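You operate a simulated robot arm through the tools that you are given. There is no shell and no other tool. Be economical: measure what you need, move in short steps, check, and stop when the job is done.

You are at the controls of a simulated robot arm. One attempt, no reset.

## Task
Put things in order on the back of the microphone bench top. At the end: the teal battery marked fifty-seven (marked "57") stands where the black pack with a teal panel stood; the black pack with a teal panel stands on top of the pink small peach frame; the grey module (marked "22") from the back of the microphone bench top stands where the blue battery marked sixty-five (marked "65") stood; the blue battery marked sixty-five stands where the teal battery marked fifty-seven stood; whatever was shut is shut again. Leave all else as you found it, and nothing knocked over.

Only the result counts: the job must be done as asked and must still hold three seconds after the hand-in. Knocking over, shifting, dropping, spilling or breaking anything else fails it.

## Robot
A 7-joint arm with a two-finger parallel gripper, fixed in place. Base frame: the origin is at the foot of the arm, x ahead of it, y to its left, z up; the work surface is at about z = 0. Units: cm, degrees, N and s.
With the tool pointing down near the work surface it reaches from about 22 to 58 cm from the base axis. Its first joint turns from -66.0 to 66.0 degrees. Payload 2.5 kg.
The tool frame sits at the grasp point between the pads (the TCP): z along the fingers, y along the line on which they close. The tips reach 2.3 cm beyond it. The gripper opens to 9.4 cm. The fingers are 3.8 cm wide and 1 cm thick; the gripper's body (5.4 by 9.6 cm) begins 3.9 cm behind the TCP.
Orientation is that of the tool frame in the base frame, as a unit quaternion [x, y, z, w]. With the fingers straight down and closing along the base's y, the tool's x points along the base's -x, its y along +y and its z along -z.

## Interface
- The arm moves only by the tool move_arm. Its argument "deltas" is a list of rows, each a list of 7 numbers: the shift along the base's x, y, z in cm, then the turn, a rotation vector about the base's x, y, z in degrees, then the gripper command, from -1 (fully open) to 1 (shut), values between in proportion. In form: [[dx, dy, dz, ax, ay, az, jaw], ...]. A call has 1 to 20 rows; each row shifts and turns the commanded pose from where the row before left it. Rows are played at 5 a second. More than 5 cm and 8.6 degrees between two rows, or a gripper value outside its range, and nothing of the call is played. Where a pose cannot be reached the arm comes as near as it can. A force on the tool above 40 N (or 10 N above the force at the start of the call, whichever is more), or a blocked arm, ends the call early, and 0.2 s more pass. The fingers move at their own pace (about 10.8 cm/s each) and stop on an object; they squeeze with about 40 N. The grip force told is the motor's: it shows also when the fingers shut on nothing. Time passes only in rows, and 0.2 s behind the last, so rows that do not move let the fingers close. The reply holds the time, the measured pose of the TCP, the force on the tool along the base axes, the opening and the grip force, in the units named above and with some noise, with the torque about the TCP (base axes, N m) and any sound that the robot's microphone picked up.
- Cameras (640 x 400 px; columns grow to the right, rows downward): "scene" is fixed at [12.89, -41.67, 53.7]; the picture's right is [0.71, -0.71, 0.00], its down [-0.46, -0.46, -0.76] and it looks along [0.54, 0.54, -0.65] (base axes); focal length 303 px, centre (320, 200). "wrist" rides on the gripper at [8.6, 1.6, -7.4] in the tool frame; the picture's right is [-0.18, 0.98, 0.00], its down [-0.58, -0.11, -0.81] and it looks along [-0.79, -0.15, 0.59] (tool axes); focal length 243 px, centre (320, 200). There is no depth. A picture from a camera that has moved, and an enlarged one, comes with that camera's place and axes in the base frame and with its lens.
- get_image(camera): a new picture of that camera. It takes no simulated time.
- close_up(camera, box): a new picture of the part [left, top, right, bottom] of that camera's present view, enlarged. It takes no simulated time.
- sign_off(): hands the job in; it is judged then, once.

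Go step by step. Nothing tells you positions but the pictures and the camera data: compare them with the known pose of the tool, close in by small moves and look again before you grip or let go. The budget is 120 turns and 68 pictures, counting those below and the enlarged ones. Unless the task says otherwise, let go and move clear before handing in, and close with one line.

The tools are called after "Request:" as name(argument=value, ...) on one line, values as JSON. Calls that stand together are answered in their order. move_arm: Moves the arm, as the interface text tells. Its arguments: {"type":"object","properties":{"deltas":{"type":"array","items":{"type":"array","items":{"type":"number"}}}},"required":["deltas"]} The other tools are called the same way: get_image (camera) takes a picture; close_up (camera, box) takes an enlarged picture of a part of a camera's view; sign_off () hands the job in.

At the start:

```text
time_s: 0.0
tool_pos: [32.53, 3.22, 30.46]
ee_rot: [0.0, 1.0, 0.001, 0.0]
contact_force: [0.1, 0.3, -0.3]
wrist_torque: [0.0, -0.01, -0.02]
width: 9.4
gripper_force: 0.0
```

scene: 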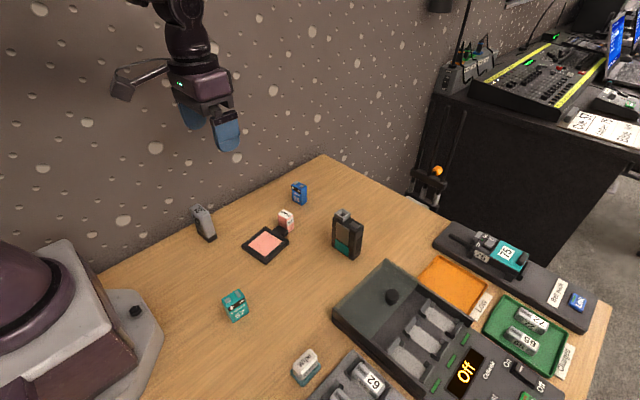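
wrist: 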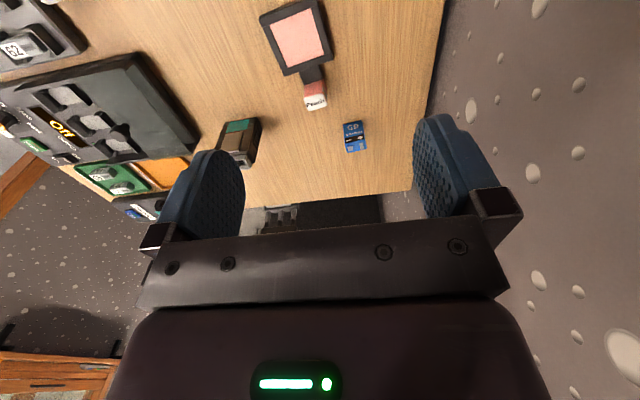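

I see a bench with a teal battery 57, a black pack with a teal panel, a blue battery, a pink-topped frame, and other batteries in a charger. I will enlarge the views to identify each item.

Request:
close_up(camera="scene", box=[180, 160, 380, 285])

Request:
close_up(camera="scene", box=[200, 275, 400, 400])

Request:
close_up(camera="scene", box=[320, 210, 624, 400])

```text
3.20 times, centred on (280, 222) of scene
camera zoom: at [12.89, -41.67, 53.7], right [0.71, -0.71, 0.0], down [-0.46, -0.46, -0.76], along [0.54, 0.54, -0.65], focal length 971 px, centre (448, 128)
```

zoom: 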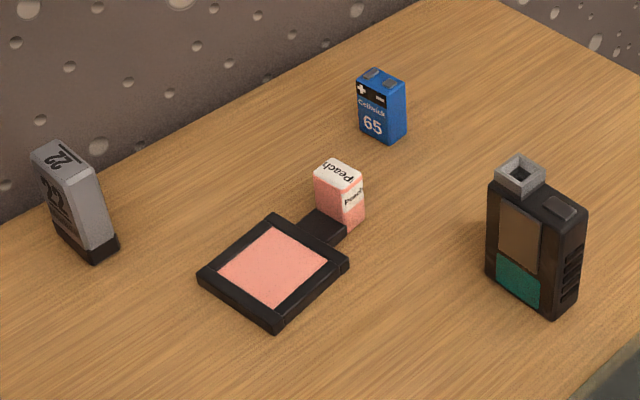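

```text
3.20 times, centred on (300, 338) of scene
camera zoom: at [12.89, -41.67, 53.7], right [0.71, -0.71, 0.0], down [-0.46, -0.46, -0.76], along [0.54, 0.54, -0.65], focal length 971 px, centre (384, -240)
```

zoom: 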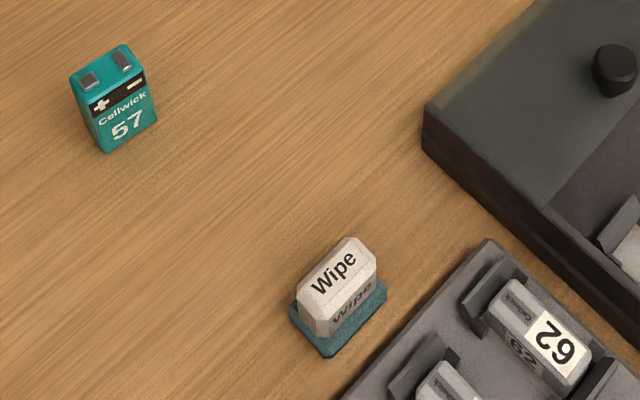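

```text
2.11 times, centred on (472, 305) of scene
camera zoom: at [12.89, -41.67, 53.7], right [0.71, -0.71, 0.0], down [-0.46, -0.46, -0.76], along [0.54, 0.54, -0.65], focal length 639 px, centre (0, -21)
```

zoom: 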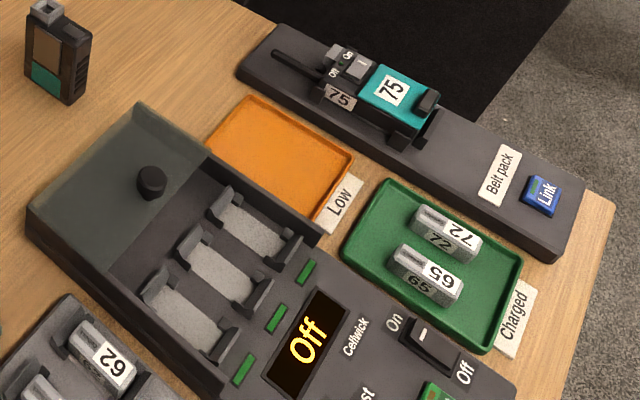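

The pack is at about (49,-14), 57 at (23,-10), 65 at (53,6.5), module 22 at (29,13) and the pink frame at (37,0). I'll move the pack first, so I'm approaching it high up and taking a look.

Request:
move_arm(deltas=[[2.9, -3.34, -1.7, 0, 0, 0, -1], [2.9, -3.34, -1.7, 0, 0, 0, -1], [2.9, -3.34, -1.7, 0, 0, 0, -1], [2.9, -3.34, -1.7, 0, 0, 0, -1], [2.9, -3.34, -1.7, 0, 0, 0, -1], [0, 0, 0, 0, 0, 0, -1]])

Request:
get_image(camera="wrist")

Request:
get_image(camera="scene")

```text
time_s: 1.4
tool_pos: [47.0, -13.54, 21.98]
ee_rot: [-0.001, 1.0, 0.0, 0.0]
contact_force: [0.3, -0.4, 0.4]
wrist_torque: [-0.02, 0.04, -0.02]
width: 9.4
gripper_force: 0.0
```

```text
62 pictures are left
camera wrist: at [38.37, -11.96, 29.36], right [0.18, 0.98, 0.0], down [0.58, -0.11, 0.81], along [0.79, -0.15, -0.59], focal length 243 px, centre (320, 200)
```

wrist: 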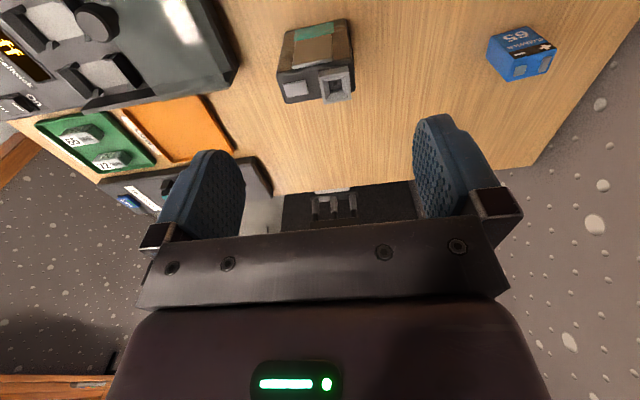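

```text
61 pictures are left
```

scene: 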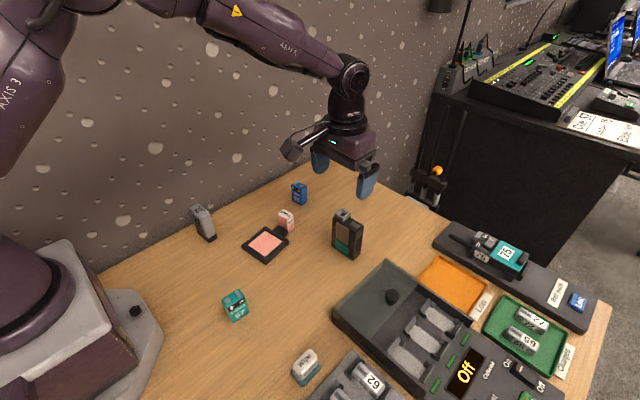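

The pack's top is visible in the wrist view. I'll enlarge it to get its position and yaw.

Request:
close_up(camera="wrist", box=[240, 0, 400, 120])

```text
3.33 times, centred on (320, 60) of wrist
camera zoom: at [38.37, -11.96, 29.36], right [0.18, 0.98, 0.0], down [0.58, -0.11, 0.81], along [0.79, -0.15, -0.59], focal length 809 px, centre (320, 667)
```

zoom: 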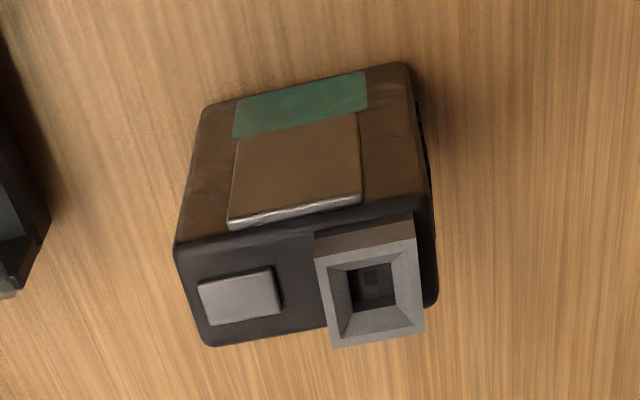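

The pack is centred at (49.0,-14.2), about 2.8 × 6.4 × 8.8 cm, with no yaw. I'm aligning over it and going straight down with the gripper open.

Request:
move_arm(deltas=[[2.0, -0.68, 0, 0, 0, 0, -1], [0, 0, -4, 0, 0, 0, -1], [0, 0, -4, 0, 0, 0, -1], [0, 0, -3, 0, 0, 0, -1], [0, 0, -2, 0, 0, 0, -1], [0, 0, -1.4, 0, 0, 0, -1], [0, 0, 0, 0, 0, 0, -1]])

Request:
get_image(camera="wrist")

Request:
close_up(camera="scene", box=[260, 140, 420, 260])

```text
time_s: 3.0
tool_pos: [48.94, -14.08, 7.41]
ee_rot: [0.0, 1.0, 0.0, 0.0]
contact_force: [0.3, 0.1, -0.5]
wrist_torque: [0.03, 0.01, 0.01]
width: 9.4
gripper_force: 0.0
```

```text
59 pictures are left
camera wrist: at [40.42, -12.64, 14.85], right [0.18, 0.98, 0.0], down [0.58, -0.11, 0.81], along [0.79, -0.15, -0.59], focal length 243 px, centre (320, 200)
```

wrist: 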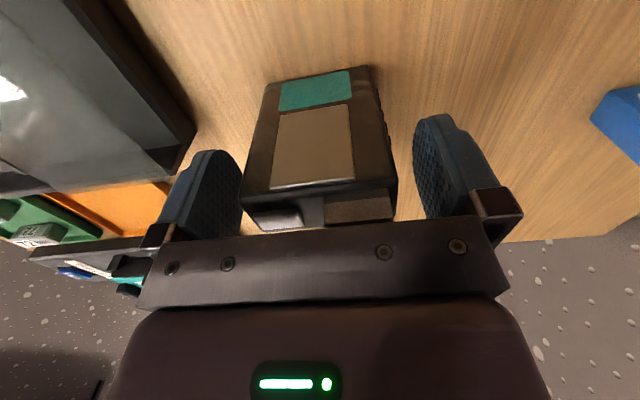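

```text
3.33 times, centred on (340, 200) of scene
camera zoom: at [12.89, -41.67, 53.7], right [0.71, -0.71, 0.0], down [-0.46, -0.46, -0.76], along [0.54, 0.54, -0.65], focal length 1011 px, centre (253, 200)
```

zoom: 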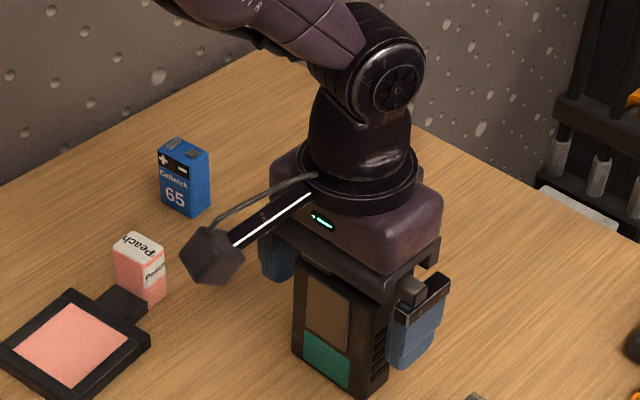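

The fingers straddle the pack evenly, so I'll close on it and check the grip.

Request:
move_arm(deltas=[[0, 0, 0, 0, 0, 0, 0.2], [0, 0, 0, 0, 0, 0, 1], [0, 0, 0, 0, 0, 0, 1], [0, 0, 0, 0, 0, 0, 1]])

```text
time_s: 4.0
tool_pos: [49.07, -14.21, 7.42]
ee_rot: [0.0, 1.0, 0.001, -0.001]
contact_force: [0.0, 0.6, -0.2]
wrist_torque: [0.01, 0.01, -0.01]
width: 6.6
gripper_force: 39.9
```

The pack is gripped at 6.6 cm. I'm lifting it and carrying it over near the frame to look.

Request:
move_arm(deltas=[[0, 0, 2, 0, 0, 0, 1], [0, 0, 4, 0, 0, 0, 1], [0, 0, 4, 0, 0, 0, 1], [0, 0, 4, 0, 0, 0, 1], [-3, 3.4, 0, 0, 0, 0, 1], [-3, 3.6, 0, 0, 0, 0, 1], [-3, 3.6, 0, 0, 0, 0, 1], [-3, 3.6, 0, 0, 0, 0, 1], [0, 0, 0, 0, 0, 0, 1]])

Request:
get_image(camera="wrist")

Request:
get_image(camera="scene")

```text
time_s: 6.0
tool_pos: [37.01, -0.01, 21.55]
ee_rot: [0.001, 1.0, 0.0, 0.0]
contact_force: [0.1, 0.1, -1.9]
wrist_torque: [-0.01, 0.0, -0.01]
width: 6.56
gripper_force: 39.9
```

```text
57 pictures are left
camera wrist: at [28.4, 1.61, 29.09], right [0.19, 0.98, 0.0], down [0.58, -0.11, 0.81], along [0.79, -0.15, -0.59], focal length 243 px, centre (320, 200)
```

wrist: 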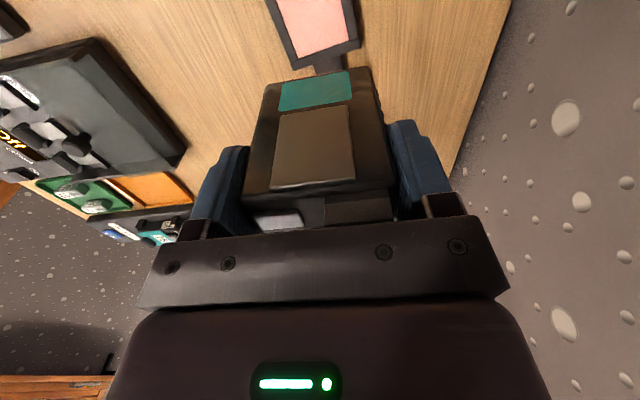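

```text
56 pictures are left
```

scene: 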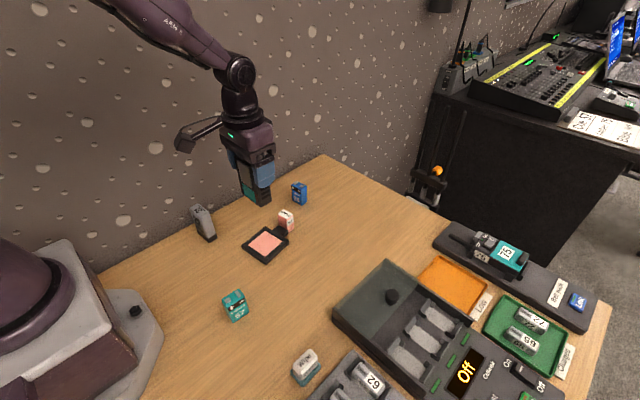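

The pack is held over the frame. I'll enlarge the frame's edge in both views to find its exact position and height.

Request:
close_up(camera="wrist", box=[240, 0, 400, 100])

Request:
close_up(camera="scene", box=[220, 190, 316, 270])

```text
4.00 times, centred on (320, 50) of wrist
camera zoom: at [28.4, 1.61, 29.09], right [0.19, 0.98, 0.0], down [0.58, -0.11, 0.81], along [0.79, -0.15, -0.59], focal length 970 px, centre (320, 800)
```

zoom: 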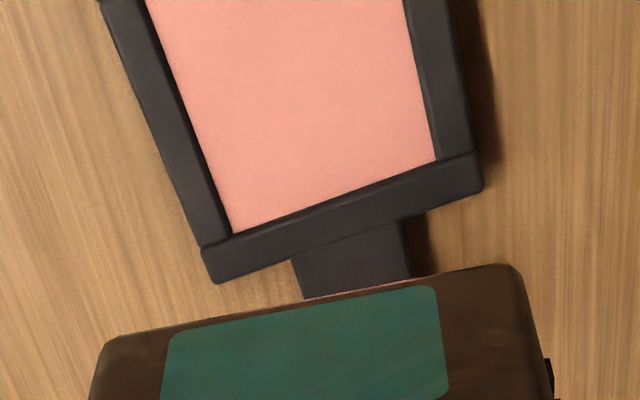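

```text
5.00 times, centred on (268, 230) of scene
camera zoom: at [12.89, -41.67, 53.7], right [0.71, -0.71, 0.0], down [-0.46, -0.46, -0.76], along [0.54, 0.54, -0.65], focal length 1517 px, centre (580, 50)
```

zoom: 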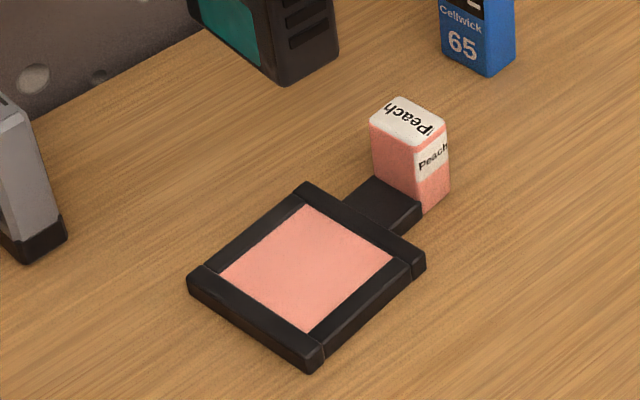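

The frame is centred near (36.9,-0.45), about 1 cm high and yawed about +7.7°. I'm matching that yaw and lowering the pack to just above it to check.

Request:
move_arm(deltas=[[-0.1, -0.43, 0, 0, 0, 4, 1], [0, 0, 0, 0, 0, 3.7, 1], [0, 0, -4, 0, 0, 0, 1], [0, 0, -4, 0, 0, 0, 1], [0, 0, -2.5, 0, 0, 0, 1], [0, 0, -1, 0, 0, 0, 1], [0, 0, 0, 0, 0, 0, 1]])

Request:
close_up(camera="scene", box=[212, 170, 324, 270])

Request:
get_image(camera="wrist")

```text
time_s: 7.6
tool_pos: [36.75, -0.25, 9.86]
ee_rot: [-0.068, 0.998, 0.0, 0.0]
contact_force: [0.1, -0.4, -2.1]
wrist_torque: [0.02, 0.01, 0.01]
width: 6.57
gripper_force: 40.0
```

```text
4.00 times, centred on (268, 220) of scene
camera zoom: at [12.89, -41.67, 53.7], right [0.71, -0.71, 0.0], down [-0.46, -0.46, -0.76], along [0.54, 0.54, -0.65], focal length 1214 px, centre (528, 120)
```

zoom: 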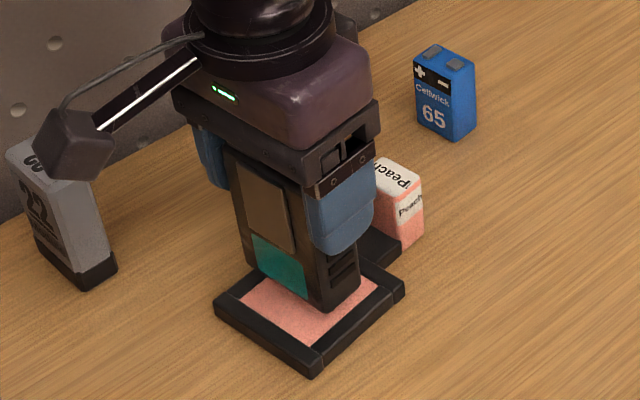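

```text
52 pictures are left
camera wrist: at [28.01, 0.09, 17.33], right [0.05, 1.0, 0.0], down [0.59, -0.03, 0.81], along [0.81, -0.04, -0.59], focal length 243 px, centre (320, 200)
```

wrist: 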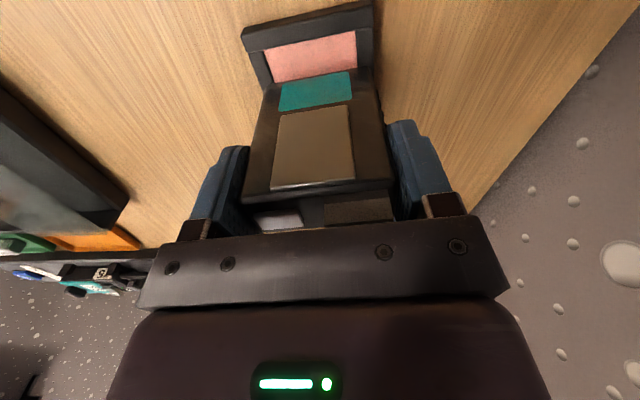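

The pack hovers over the frame and looks roughly centred. One enlarged wrist view will check the left/right margins.

Request:
close_up(camera="wrist", box=[220, 0, 420, 125])

```text
3.20 times, centred on (320, 62) of wrist
camera zoom: at [28.01, 0.09, 17.33], right [0.05, 1.0, 0.0], down [0.59, -0.03, 0.81], along [0.81, -0.04, -0.59], focal length 776 px, centre (320, 640)
```

zoom: 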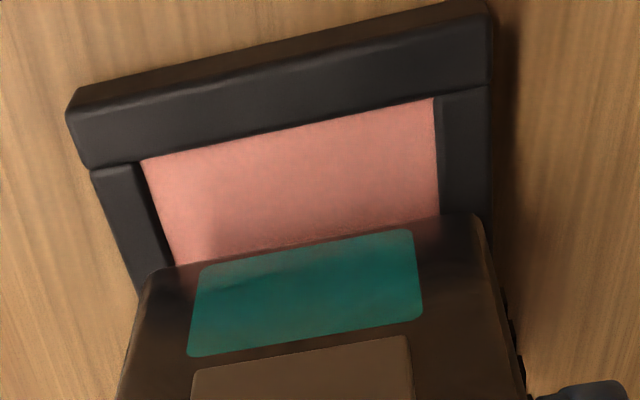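

The pack needs about 0.1 cm back in x, 0.2 cm in −y and a degree more yaw to sit centred. After that I'll lower slowly until it touches.

Request:
move_arm(deltas=[[-0.1, -0.2, 0, 0, 0, 1, 1], [0, 0, -0.5, 0, 0, 0, 1], [0, 0, -0.4, 0, 0, 0, 1], [0, 0, -0.2, 0, 0, 0, 1], [0, 0, 0, 0, 0, 0, 1]])

Request:
close_up(camera="scene", box=[232, 210, 304, 270])

```text
time_s: 8.8
tool_pos: [36.87, -0.48, 8.8]
ee_rot: [-0.076, 0.997, 0.0, 0.0]
contact_force: [-0.2, 0.0, -1.9]
wrist_torque: [0.01, -0.01, 0.0]
width: 6.54
gripper_force: 40.0
```

```text
6.67 times, centred on (268, 240) of scene
camera zoom: at [12.89, -41.67, 53.7], right [0.71, -0.71, 0.0], down [-0.46, -0.46, -0.76], along [0.54, 0.54, -0.65], focal length 2023 px, centre (667, -67)
```

zoom: 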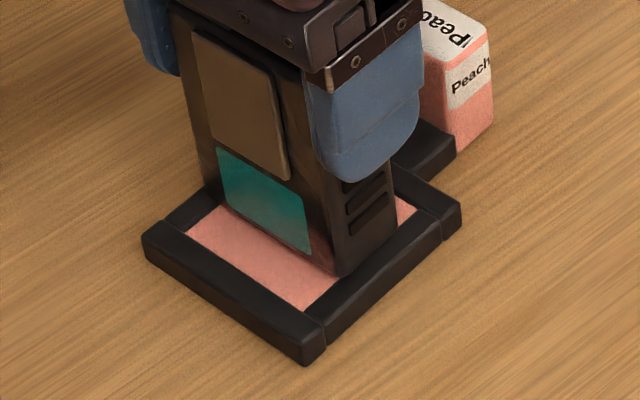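

The pack overlaps the left rim more than the right, so I'm nudging it 0.15 cm in −y and lowering to contact.

Request:
move_arm(deltas=[[0, -0.17, 0, 0, 0, 0, 1], [0, 0, -0.2, 0, 0, 0, 1], [0, 0, -0.15, 0, 0, 0, 1], [0, 0, -0.1, 0, 0, 0, 1], [0, 0, 0, 0, 0, 0, 1]])

```text
time_s: 10.0
tool_pos: [36.95, -0.67, 8.48]
ee_rot: [-0.076, 0.997, 0.001, 0.003]
contact_force: [0.0, 3.7, 31.2]
wrist_torque: [0.2, -0.13, -0.13]
width: 6.57
gripper_force: 40.0
```

It is in contact, pressing at about 31 N. I'll ease up slightly and look before letting go.

Request:
move_arm(deltas=[[0, 0, 0.06, 0, 0, 0, 1], [0, 0, 0, 0, 0, 0, 1]])

Request:
close_up(camera="scene", box=[232, 210, 304, 270])

```text
time_s: 10.6
tool_pos: [37.0, -0.6, 8.63]
ee_rot: [-0.076, 0.997, 0.0, 0.002]
contact_force: [6.6, 4.4, 18.8]
wrist_torque: [0.2, -0.69, 0.07]
width: 6.58
gripper_force: 40.0
```

```text
6.67 times, centred on (268, 240) of scene
camera zoom: at [12.89, -41.67, 53.71], right [0.71, -0.71, 0.0], down [-0.46, -0.46, -0.76], along [0.54, 0.54, -0.65], focal length 2023 px, centre (667, -67)
```

zoom: 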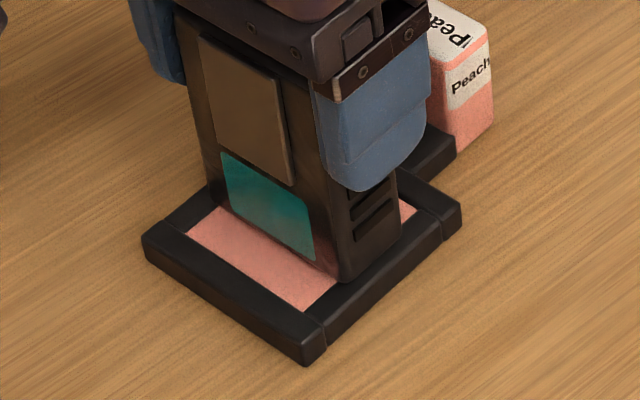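

The pack is seated across both rims and centred. I'm easing off a touch more and opening.

Request:
move_arm(deltas=[[0, 0, 0.05, 0, 0, 0, 1], [0, 0, 0, 0, 0, 0, 0.6], [0, 0, 0, 0, 0, 0, 0], [0, 0, 0, 0, 0, 0, -1], [0, 0, 0, 0, 0, 0, -1], [0, 0, 0, 0, 0, 0, -1]])

Request:
close_up(camera="scene", box=[220, 170, 316, 270])

```text
time_s: 12.0
tool_pos: [36.92, -0.69, 8.5]
ee_rot: [-0.076, 0.997, 0.0, -0.001]
contact_force: [0.9, 0.3, 0.2]
wrist_torque: [0.01, 0.01, 0.0]
width: 9.41
gripper_force: 0.0
```

```text
4.00 times, centred on (268, 220) of scene
camera zoom: at [12.89, -41.67, 53.7], right [0.71, -0.71, 0.0], down [-0.46, -0.46, -0.76], along [0.54, 0.54, -0.65], focal length 1214 px, centre (528, 120)
```

zoom: 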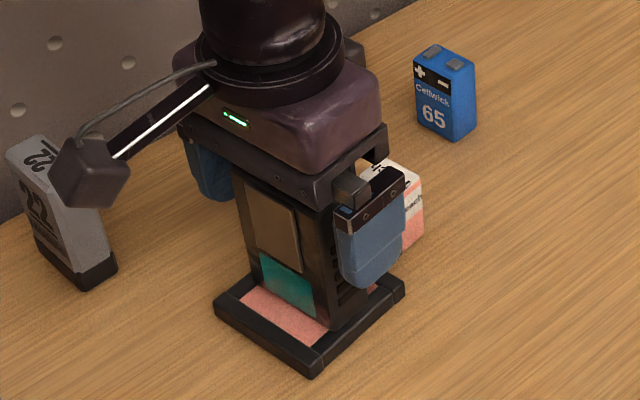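

The pack stands free on the frame. I'm rising clear, undoing the yaw and moving to above battery 57.

Request:
move_arm(deltas=[[0, 0, 3, 0, 0, 0, -1], [0, 0, 4.5, 0, 0, 0, -1], [0, 0, 4.5, 0, 0, 0, -1], [0, 0, 1.5, 0, 0, -4.7, -1], [-3.5, -2.2, 0, 0, 0, -4, -1], [-3.5, -2.2, 0, 0, 0, 0, -1], [-3.5, -2.2, 0, 0, 0, 0, -1], [-3.3, -2.3, 0, 0, 0, 0, -1], [0, 0, -2, 0, 0, 0, -1], [0, 0, 0, 0, 0, 0, -1]])

Request:
get_image(camera="wrist")

Request:
get_image(camera="scene")

```text
time_s: 14.2
tool_pos: [23.06, -9.66, 20.04]
ee_rot: [0.0, 1.0, 0.0, 0.0]
contact_force: [0.3, 0.4, 0.5]
wrist_torque: [-0.01, 0.02, -0.01]
width: 9.41
gripper_force: 0.0
```

```text
47 pictures are left
camera wrist: at [14.42, -8.07, 27.46], right [0.18, 0.98, 0.0], down [0.58, -0.11, 0.81], along [0.79, -0.15, -0.59], focal length 243 px, centre (320, 200)
```

wrist: 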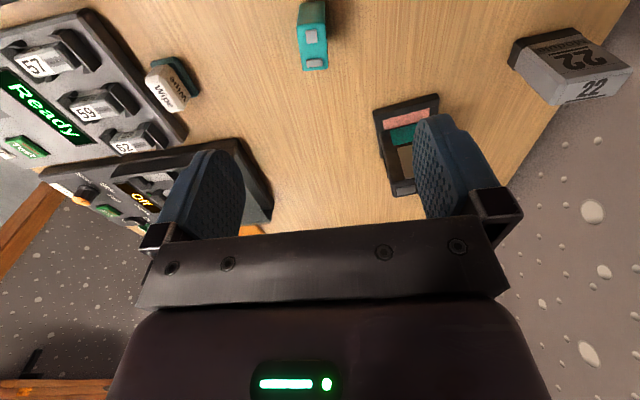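

```text
46 pictures are left
```

scene: 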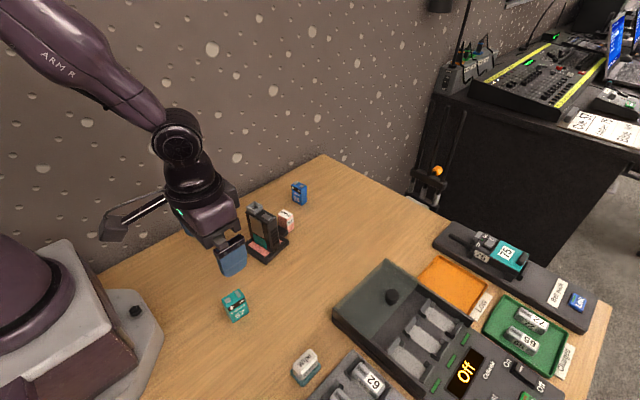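

Battery 57 and module 22 are both in the wrist view. I'll enlarge each to measure it.

Request:
close_up(camera="wrist", box=[270, 0, 366, 80])

Request:
close_up(camera="wrist", box=[480, 0, 640, 120])

```text
5.00 times, centred on (318, 40) of wrist
camera zoom: at [14.42, -8.07, 27.46], right [0.18, 0.98, 0.0], down [0.58, -0.11, 0.81], along [0.79, -0.15, -0.59], focal length 1213 px, centre (330, 1000)
```

zoom: 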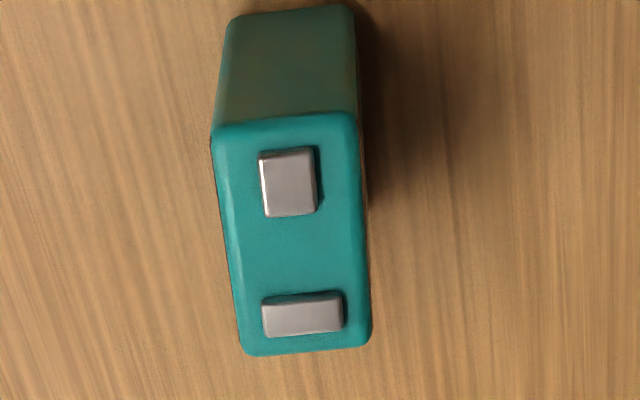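

```text
3.33 times, centred on (560, 60) of wrist
camera zoom: at [14.42, -8.07, 27.46], right [0.18, 0.98, 0.0], down [0.58, -0.11, 0.81], along [0.79, -0.15, -0.59], focal length 809 px, centre (-480, 667)
```

zoom: 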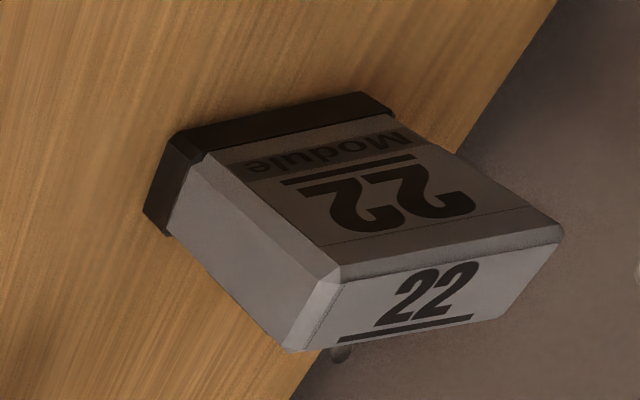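

Battery 57 is centred at (23.15,-10.28), about 3.4 × 2.3 × 4.9 cm and yawed about −4.7°. I'm aligning and going down around it.

Request:
move_arm(deltas=[[0.13, -0.58, 0, 0, 0, -4.7, -0.5], [0, 0, -4.5, 0, 0, 0, -0.5], [0, 0, -4.5, 0, 0, 0, -0.5], [0, 0, -4, 0, 0, 0, -0.5], [0, 0, -2.5, 0, 0, 0, -0.5], [0, 0, -1.5, 0, 0, 0, -0.5], [0, 0, 0, 0, 0, 0, -0.5]])

Request:
get_image(camera="wrist")

```text
time_s: 15.8
tool_pos: [23.28, -10.11, 2.94]
ee_rot: [0.042, 0.999, -0.001, 0.001]
contact_force: [0.1, -0.4, 0.6]
wrist_torque: [0.0, -0.01, -0.02]
width: 7.08
gripper_force: 0.0
```

```text
43 pictures are left
camera wrist: at [14.74, -7.76, 10.45], right [0.27, 0.96, 0.0], down [0.57, -0.16, 0.81], along [0.78, -0.21, -0.59], focal length 243 px, centre (320, 200)
```

wrist: 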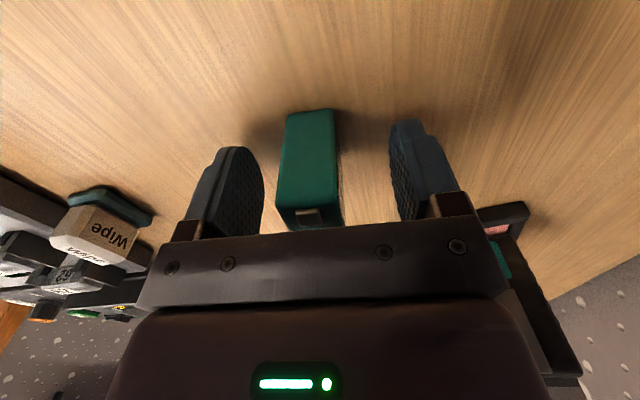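

The battery is about 0.3 cm to the −y side of the finger centre. I'm correcting that, then closing.

Request:
move_arm(deltas=[[0, -0.3, 0, 0, 0, 0, -0.5], [0, 0, 0, 0, 0, 0, 0.2], [0, 0, 0, 0, 0, 0, 1], [0, 0, 0, 0, 0, 0, 1], [0, 0, 0, 0, 0, 0, 1]])

Request:
close_up(camera="wrist", box=[220, 80, 420, 240])

```text
time_s: 17.0
tool_pos: [23.18, -10.36, 3.08]
ee_rot: [0.041, 0.999, 0.0, -0.001]
contact_force: [0.1, 0.8, 1.1]
wrist_torque: [-0.03, 0.0, 0.0]
width: 2.39
gripper_force: 40.1
```

```text
2.50 times, centred on (320, 160) of wrist
camera zoom: at [14.72, -8.08, 10.46], right [0.26, 0.96, 0.0], down [0.57, -0.16, 0.81], along [0.78, -0.21, -0.59], focal length 606 px, centre (320, 300)
```

zoom: 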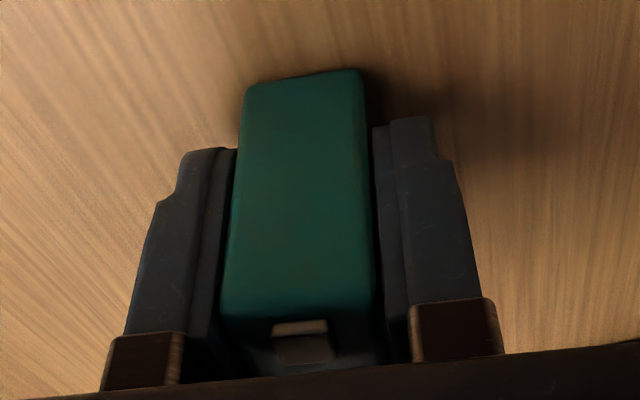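

Battery 57 is gripped at 2.4 cm. I'm lifting it and carrying it to the pack's old spot at (49.05,-14.2).

Request:
move_arm(deltas=[[0, 0, 2, 0, 0, 0, 1], [0, 0, 4.5, 0, 0, 0, 1], [0, 0, 4.5, 0, 0, 0, 1], [4.3, -0.62, 0, 0, 0, 4.7, 1], [4.3, -0.62, 0, 0, 0, 0, 1], [4.3, -0.62, 0, 0, 0, 0, 1], [4.3, -0.62, 0, 0, 0, 0, 1], [4.3, -0.62, 0, 0, 0, 0, 1], [4.37, -0.62, 0, 0, 0, 0, 1], [0, 0, -4, 0, 0, 0, 1], [0, 0, -3, 0, 0, 0, 1], [0, 0, 0, 0, 0, 0, 1]])

Request:
get_image(camera="scene")

```text
time_s: 19.6
tool_pos: [48.87, -14.26, 6.92]
ee_rot: [0.0, 1.0, 0.0, 0.0]
contact_force: [-0.4, -1.0, -1.0]
wrist_torque: [0.02, 0.01, 0.01]
width: 2.33
gripper_force: 40.0
```

```text
41 pictures are left
```

scene: 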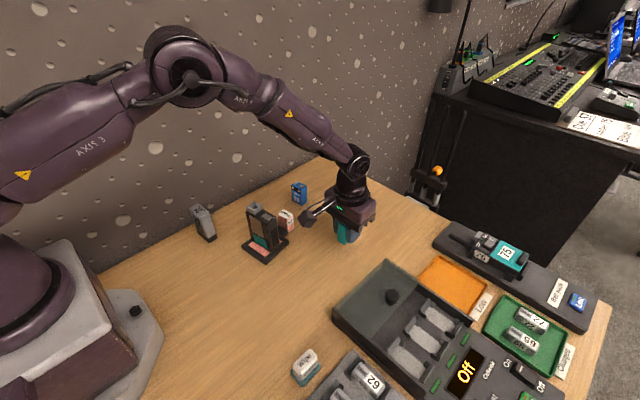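

It's over the vacated spot. I'm lowering to the bench in small steps.

Request:
move_arm(deltas=[[0.05, 0, -2, 0, 0, 0, 1], [0, 0, -1.4, 0, 0, 0, 1], [0, 0, -0.3, 0, 0, 0, 1], [0, 0, -0.1, 0, 0, 0, 1], [0, 0, -0.1, 0, 0, 0, 1], [0, 0, 0, 0, 0, 0, 1]])

```text
time_s: 21.0
tool_pos: [49.07, -14.24, 3.06]
ee_rot: [0.001, 1.0, 0.0, 0.001]
contact_force: [-0.6, 0.0, -1.2]
wrist_torque: [-0.01, 0.0, 0.02]
width: 2.36
gripper_force: 40.2
```

No contact yet, so I'll take a few more tiny steps down.

Request:
move_arm(deltas=[[0, 0, -0.06, 0, 0, 0, 1], [0, 0, -0.06, 0, 0, 0, 1], [0, 0, 0, 0, 0, 0, 1]])

```text
time_s: 21.8
tool_pos: [49.23, -14.2, 3.04]
ee_rot: [0.0, 1.0, 0.0, 0.0]
contact_force: [-0.1, 0.0, 0.3]
wrist_torque: [-0.01, -0.02, 0.01]
width: 2.36
gripper_force: 40.0
```

The weight is coming off the tool, so the battery is touching the bench. I'm opening partway, rising straight up and looking.

Request:
move_arm(deltas=[[0, 0, 0, 0, 0, 0, 0.3], [0, 0, 0, 0, 0, 0, -0.4], [0, 0, 0, 0, 0, 0, -0.4], [0, 0, 3, 0, 0, 0, -0.4], [0, 0, 4, 0, 0, 0, -0.4], [0, 0, 5, 0, 0, 0, -0.4], [0, 0, 3, 0, 0, 0, -0.4], [0, 0, 0, 0, 0, 0, -0.4]])

Request:
get_image(camera="wrist")

Request:
close_up(camera="scene", box=[220, 160, 380, 270])

```text
time_s: 23.6
tool_pos: [49.16, -14.25, 18.04]
ee_rot: [0.0, 1.0, 0.0, -0.001]
contact_force: [-0.6, 0.4, 0.0]
wrist_torque: [0.02, 0.0, 0.0]
width: 6.56
gripper_force: 0.2
```

```text
40 pictures are left
camera wrist: at [40.62, -12.65, 25.49], right [0.18, 0.98, 0.0], down [0.58, -0.11, 0.81], along [0.79, -0.15, -0.59], focal length 243 px, centre (320, 200)
```

wrist: 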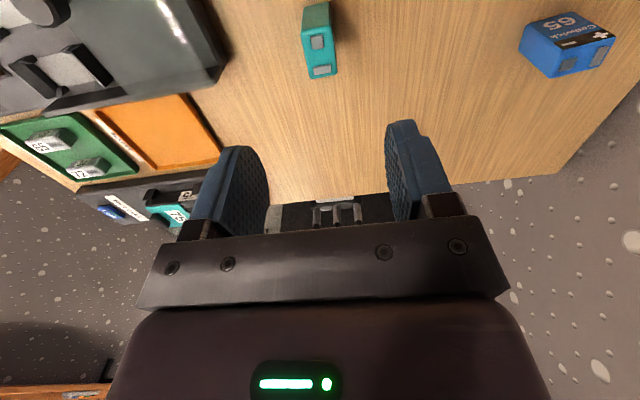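

```text
3.64 times, centred on (300, 215) of scene
camera zoom: at [12.89, -41.67, 53.7], right [0.71, -0.71, 0.0], down [-0.46, -0.46, -0.76], along [0.54, 0.54, -0.65], focal length 1103 px, centre (393, 146)
```

zoom: 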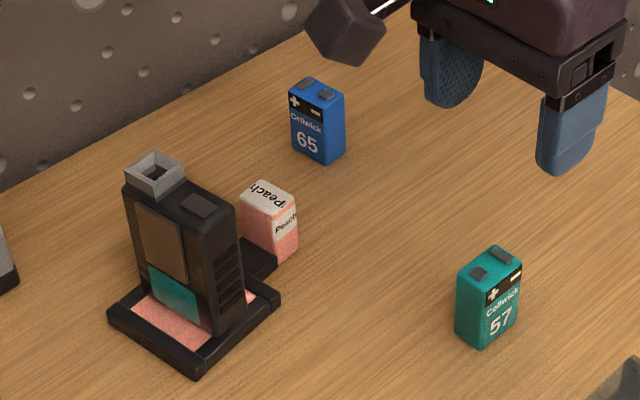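

57 stands upright in its new place. Next I'm moving over the blue battery 65 to measure it.

Request:
move_arm(deltas=[[0.6, 4.1, 0, 0, 0, 0, -0.4], [0.6, 4.1, 0, 0, 0, 0, -0.4], [0.6, 4.1, 0, 0, 0, 0, -0.4], [0.6, 4.1, 0, 0, 0, 0, -0.4], [0.6, 4.0, 0, 0, 0, 0, -0.4], [0, 0, 0, 0, 0, 0, -0.4]])

Request:
close_up(camera="wrist", box=[220, 0, 420, 125])

```text
time_s: 25.0
tool_pos: [52.12, 6.29, 18.14]
ee_rot: [0.001, 1.0, 0.001, 0.0]
contact_force: [-0.7, 0.4, 0.0]
wrist_torque: [0.0, 0.03, 0.0]
width: 6.55
gripper_force: 0.0
```

```text
3.20 times, centred on (320, 62) of wrist
camera zoom: at [43.46, 7.88, 25.59], right [0.19, 0.98, 0.0], down [0.58, -0.11, 0.81], along [0.79, -0.15, -0.59], focal length 776 px, centre (320, 640)
```

zoom: 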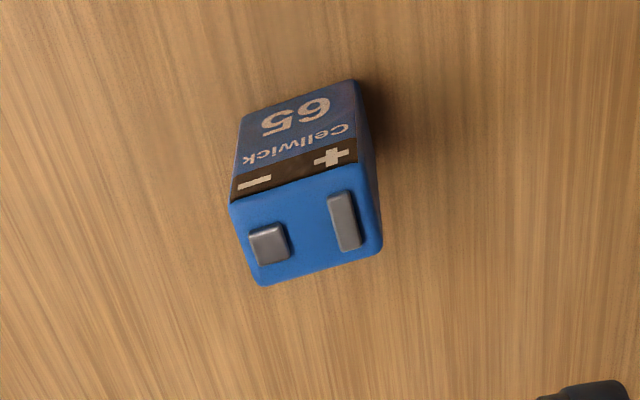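

Battery 65 is centred at (53.2,5.8), 3.5 cm wide along y and yawed about +6°. I'm aligning and going down around it.

Request:
move_arm(deltas=[[1.0, -0.5, 0, 0, 0, 6.2, -0.4], [0, 0, -4.5, 0, 0, 0, -0.4], [0, 0, -4.5, 0, 0, 0, -0.4], [0, 0, -3.5, 0, 0, 0, -0.4], [0, 0, -1.6, 0, 0, 0, -0.4], [0, 0, -1.0, 0, 0, 0, -0.4], [0, 0, 0, 0, 0, 0, -0.4]])

Request:
get_image(camera="wrist")

```text
time_s: 26.6
tool_pos: [52.98, 5.59, 2.88]
ee_rot: [-0.054, 0.999, 0.0, 0.0]
contact_force: [-0.1, 0.6, 0.5]
wrist_torque: [0.0, 0.0, -0.02]
width: 6.59
gripper_force: 0.0
```

```text
37 pictures are left
camera wrist: at [44.3, 6.33, 10.29], right [0.08, 1.0, 0.0], down [0.59, -0.05, 0.81], along [0.8, -0.06, -0.59], focal length 243 px, centre (320, 200)
```

wrist: 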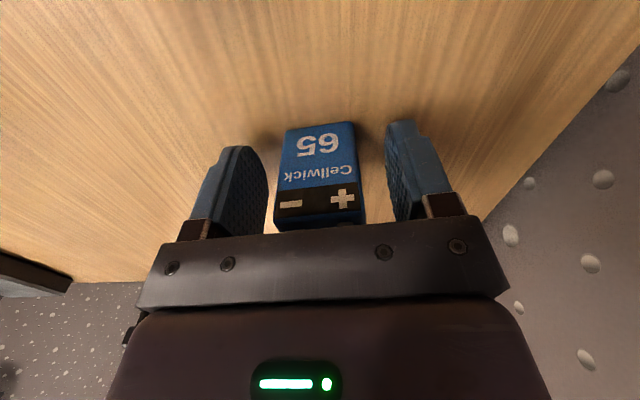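

65 is centred between the pads. I'm shifting a hair forward and closing.

Request:
move_arm(deltas=[[0.15, 0, 0, 0, 0, 0, -0.4], [0, 0, 0, 0, 0, 0, 0.3], [0, 0, 0, 0, 0, 0, 1], [0, 0, 0, 0, 0, 0, 1], [0, 0, 0, 0, 0, 0, 1]])

```text
time_s: 27.8
tool_pos: [53.2, 5.71, 2.95]
ee_rot: [-0.054, 0.999, 0.0, 0.0]
contact_force: [1.1, 1.3, 3.3]
wrist_torque: [0.02, 0.0, -0.01]
width: 3.56
gripper_force: 39.7
```

65 is gripped at 3.6 cm. I'm lifting high and carrying it to 57's old spot at (23.2,-10.4).

Request:
move_arm(deltas=[[0, 0, 2, 0, 0, 0, 1], [0, 0, 4.5, 0, 0, 0, 1], [0, 0, 4.5, 0, 0, 0, 1], [0, 0, 4.5, 0, 0, 0, 1], [-3.75, -2.0, 0, 0, 0, -6.2, 1], [-3.75, -2.0, 0, 0, 0, 0, 1], [-3.75, -2.0, 0, 0, 0, 0, 1], [-3.75, -2.05, 0, 0, 0, 0, 1], [-3.75, -2.05, 0, 0, 0, 0, 1], [-3.75, -2.05, 0, 0, 0, 0, 1], [-3.75, -2.0, 0, 0, 0, 0, 1], [-3.75, -2.0, 0, 0, 0, 0, 1], [0, 0, -4, 0, 0, 0, 1], [0, 0, -4, 0, 0, 0, 1], [0, 0, -3, 0, 0, 0, 1], [0, 0, 0, 0, 0, 0, 1]])

Request:
get_image(camera="scene")

```text
time_s: 31.2
tool_pos: [23.36, -10.33, 7.44]
ee_rot: [0.0, 1.0, 0.0, 0.0]
contact_force: [0.2, -0.5, -1.2]
wrist_torque: [0.0, 0.02, -0.01]
width: 3.58
gripper_force: 40.3
```

```text
36 pictures are left
```

scene: 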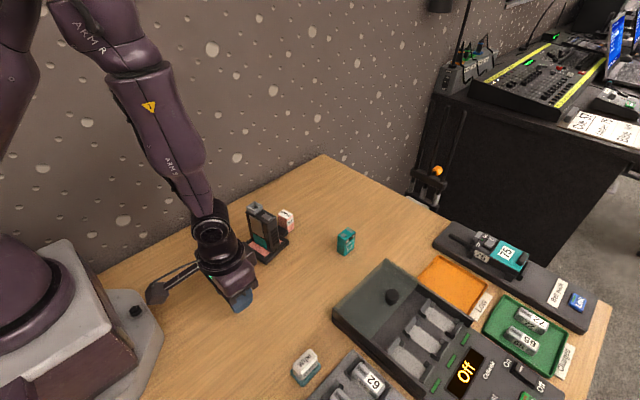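

65 is over the old 57 spot. I'm lowering it to the bench.

Request:
move_arm(deltas=[[-0.1, -0.05, -2.5, 0, 0, 0, 1], [0, 0, -1.5, 0, 0, 0, 1], [0, 0, -0.3, 0, 0, 0, 1], [0, 0, -0.1, 0, 0, 0, 1], [0, 0, 0, 0, 0, 0, 1]])

```text
time_s: 32.4
tool_pos: [23.31, -10.6, 3.02]
ee_rot: [0.0, 1.0, 0.001, 0.0]
contact_force: [0.6, 0.3, 0.6]
wrist_torque: [0.0, 0.01, -0.02]
width: 3.55
gripper_force: 40.1
```

Request:
move_arm(deltas=[[0, 0.05, -0.05, 0, 0, 0, 1], [0, 0, -0.05, 0, 0, 0, 1], [0, 0, 0, 0, 0, 0, 1]])

```text
time_s: 33.2
tool_pos: [23.23, -10.46, 3.02]
ee_rot: [0.0, 1.0, 0.001, 0.0]
contact_force: [0.4, 0.8, 0.9]
wrist_torque: [-0.03, -0.01, -0.02]
width: 3.56
gripper_force: 39.8
```

The tool has stopped sinking and the weight is off it, so 65 is on the bench. I'm opening, rising and moving toward module 22.

Request:
move_arm(deltas=[[0, 0, 0, 0, 0, 0, 0.3], [0, 0, 0, 0, 0, 0, -0.4], [0, 0, 0, 0, 0, 0, -0.4], [0, 0, 3, 0, 0, 0, -0.4], [0, 0, 4.5, 0, 0, 0, -0.4], [0, 0, 4.5, 0, 0, 0, -0.4], [0, 0, 4.5, 0, 0, 0, -0.4], [0, 0, 4, 0, 0, 0, -0.4], [1, 4.5, 0, 0, 0, 0, -0.4], [1, 4.5, 0, 0, 0, 0, -0.4], [1, 4.5, 0, 0, 0, 0, -0.4], [1, 4.5, 0, 0, 0, 0, -0.4], [1, 4.5, 0, 0, 0, 0, -0.4], [0, 0, 0, 0, 0, 0, -0.4]])

Request:
get_image(camera="wrist")

Request:
get_image(camera="scene")

```text
time_s: 36.2
tool_pos: [28.36, 12.11, 23.19]
ee_rot: [0.001, 1.0, -0.001, 0.0]
contact_force: [1.2, 0.0, -0.1]
wrist_torque: [0.01, 0.0, 0.01]
width: 6.58
gripper_force: 0.1
```

```text
35 pictures are left
camera wrist: at [19.67, 13.67, 30.74], right [0.18, 0.98, 0.0], down [0.58, -0.11, 0.81], along [0.79, -0.15, -0.59], focal length 243 px, centre (320, 200)
```

wrist: 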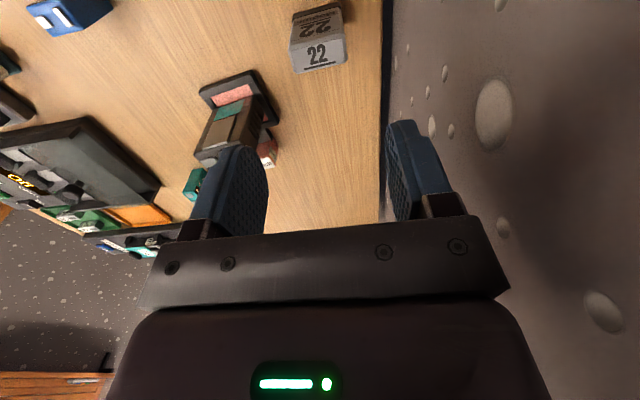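

```text
34 pictures are left
```

scene: 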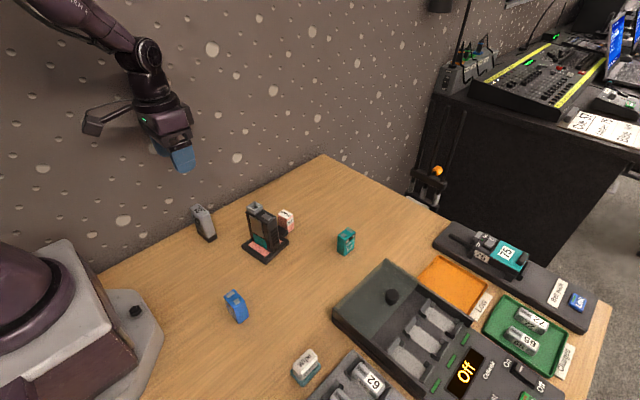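

Module 22 is in view ahead of the gripper. I'll enlarge it, and also check that 65 stands properly.

Request:
close_up(camera="scene", box=[200, 275, 280, 335])

Request:
close_up(camera="wrist", box=[260, 0, 400, 90])

Request:
close_up(camera="scene", box=[170, 190, 250, 250])

```text
6.67 times, centred on (240, 305) of scene
camera zoom: at [12.9, -41.67, 53.7], right [0.71, -0.71, 0.0], down [-0.46, -0.46, -0.76], along [0.54, 0.54, -0.65], focal length 2023 px, centre (853, -500)
```

zoom: 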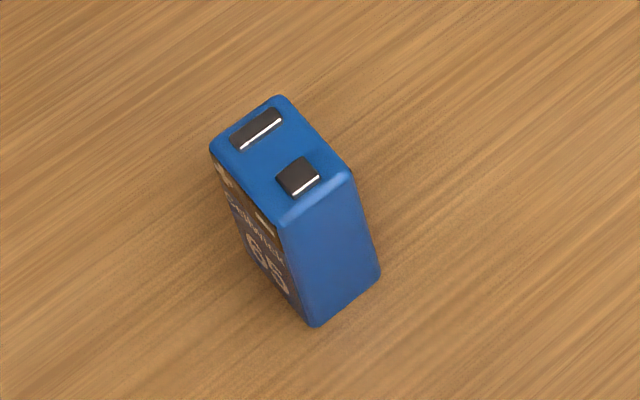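

```text
4.44 times, centred on (330, 45) of wrist
camera zoom: at [19.67, 13.67, 30.74], right [0.18, 0.98, 0.0], down [0.58, -0.11, 0.81], along [0.79, -0.15, -0.59], focal length 1078 px, centre (276, 889)
```

zoom: 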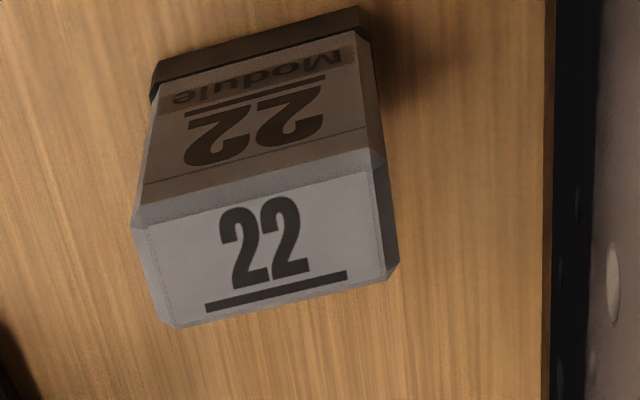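

```text
6.67 times, centred on (210, 220) of scene
camera zoom: at [12.9, -41.67, 53.7], right [0.71, -0.71, 0.0], down [-0.46, -0.46, -0.76], along [0.54, 0.54, -0.65], focal length 2023 px, centre (1053, 67)
```

zoom: 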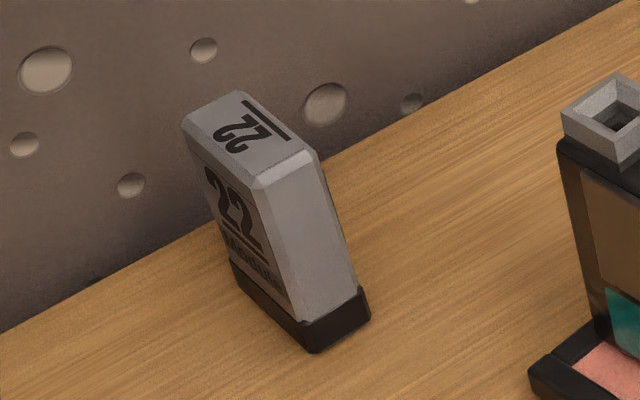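

65 stands upright. Module 22 is centred at (28.95,11.7), 4.8 cm wide along y, 8.6 cm tall and yawed about +3°. I'm going down around it to z 6; the wall is clear at y≈18.

Request:
move_arm(deltas=[[0.6, -0.4, 0, 0, 0, 3, -0.5], [0, 0, -4.5, 0, 0, 0, -0.5], [0, 0, -4.5, 0, 0, 0, -0.5], [0, 0, -4.2, 0, 0, 0, -0.5], [0, 0, -2.5, 0, 0, 0, -0.5], [0, 0, -1.5, 0, 0, 0, -0.5], [0, 0, 0, 0, 0, 0, -0.5]])

Request:
get_image(camera="wrist")

Request:
close_up(camera="scene", box=[140, 150, 300, 270])

```text
time_s: 37.8
tool_pos: [28.8, 11.64, 6.35]
ee_rot: [-0.026, 1.0, 0.0, 0.0]
contact_force: [-0.1, -0.1, 0.2]
wrist_torque: [-0.02, 0.0, 0.02]
width: 7.05
gripper_force: 0.0
```

```text
30 pictures are left
camera wrist: at [20.09, 12.71, 13.58], right [0.13, 0.99, 0.0], down [0.59, -0.08, 0.81], along [0.8, -0.11, -0.59], focal length 243 px, centre (320, 200)
```

wrist: 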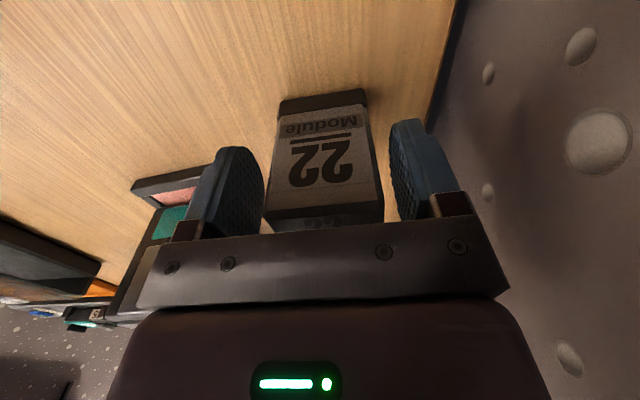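

```text
3.33 times, centred on (220, 210) of scene
camera zoom: at [12.89, -41.67, 53.7], right [0.71, -0.71, 0.0], down [-0.46, -0.46, -0.76], along [0.54, 0.54, -0.65], focal length 1011 px, centre (653, 167)
```

zoom: 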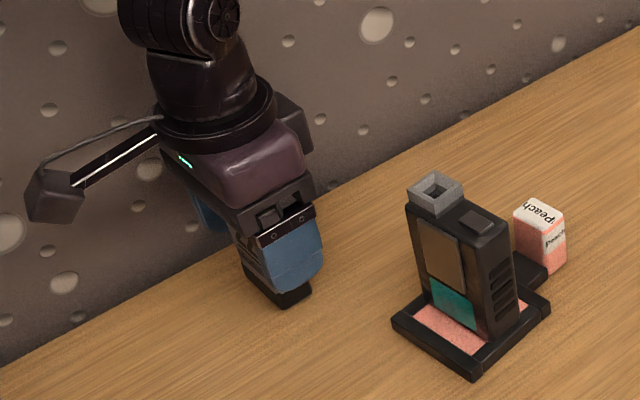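

Module 22 is centred between the pads. Closing.

Request:
move_arm(deltas=[[0.1, 0.1, 0, 0, 0, 0, -0.5], [0, 0, 0, 0, 0, 0, 0.2], [0, 0, 0, 0, 0, 0, 1], [0, 0, 0, 0, 0, 0, 1], [0, 0, 0, 0, 0, 0, 1]])

```text
time_s: 39.0
tool_pos: [29.03, 11.68, 6.23]
ee_rot: [-0.026, 1.0, 0.001, 0.0]
contact_force: [-0.8, 1.5, 0.5]
wrist_torque: [0.02, 0.01, 0.0]
width: 4.94
gripper_force: 40.2
```

Module 22 is gripped at 4.9 cm. I'm lifting and carrying it to 65's old spot at (53.2,5.75).

Request:
move_arm(deltas=[[0, 0, 2, 0, 0, 0, 1], [0, 0, 4, 0, 0, 0, 1], [0, 0, 4, 0, 0, 0, 1], [0, 0, 2, 0, 0, 0, 1], [4.03, -0.99, 0, 0, 0, -3, 1], [4.03, -0.99, 0, 0, 0, 0, 1], [4.03, -0.99, 0, 0, 0, 0, 1], [4.03, -0.99, 0, 0, 0, 0, 1], [4.03, -0.99, 0, 0, 0, 0, 1], [4.03, -0.99, 0, 0, 0, 0, 1], [0, 0, -4, 0, 0, 0, 1], [0, 0, -4, 0, 0, 0, 1], [0, 0, -2, 0, 0, 0, 1], [0, 0, 0, 0, 0, 0, 1]])

Request:
get_image(camera="scene")

```text
time_s: 42.0
tool_pos: [53.05, 5.77, 8.18]
ee_rot: [0.0, 1.0, 0.0, 0.001]
contact_force: [-0.2, 0.5, -1.0]
wrist_torque: [0.0, -0.01, 0.0]
width: 4.98
gripper_force: 40.5
```

```text
28 pictures are left
```

scene: 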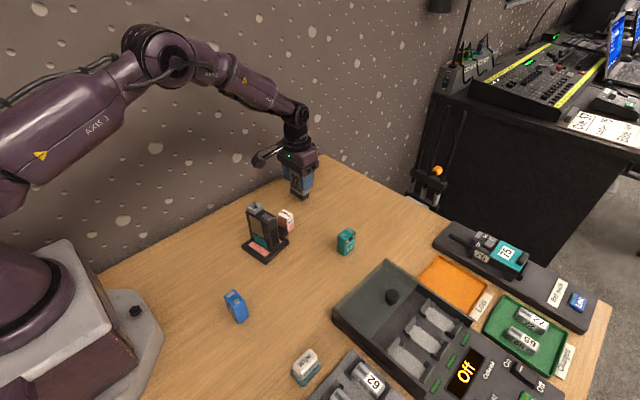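

It's over the target spot. I'm lowering to the bench.

Request:
move_arm(deltas=[[0.05, 0, -1.3, 0, 0, 0, 1], [0, 0, -0.4, 0, 0, 0, 1], [0, 0, -0.15, 0, 0, 0, 1], [0, 0, -0.1, 0, 0, 0, 1], [0, 0, 0, 0, 0, 0, 1]])

```text
time_s: 43.2
tool_pos: [53.07, 5.91, 6.26]
ee_rot: [0.0, 1.0, 0.001, -0.001]
contact_force: [-0.3, -0.4, -2.0]
wrist_torque: [-0.03, 0.01, 0.01]
width: 4.96
gripper_force: 39.7
```

Request:
move_arm(deltas=[[0.05, -0.1, -0.05, 0, 0, 0, 1], [0, 0, -0.05, 0, 0, 0, 1], [0, 0, -0.05, 0, 0, 0, 1], [0, 0, 0, 0, 0, 0, 1]])

```text
time_s: 44.2
tool_pos: [53.18, 5.68, 6.23]
ee_rot: [0.0, 1.0, 0.0, 0.001]
contact_force: [-3.4, 0.2, 8.6]
wrist_torque: [-0.01, 0.22, 0.01]
width: 4.97
gripper_force: 40.0
```

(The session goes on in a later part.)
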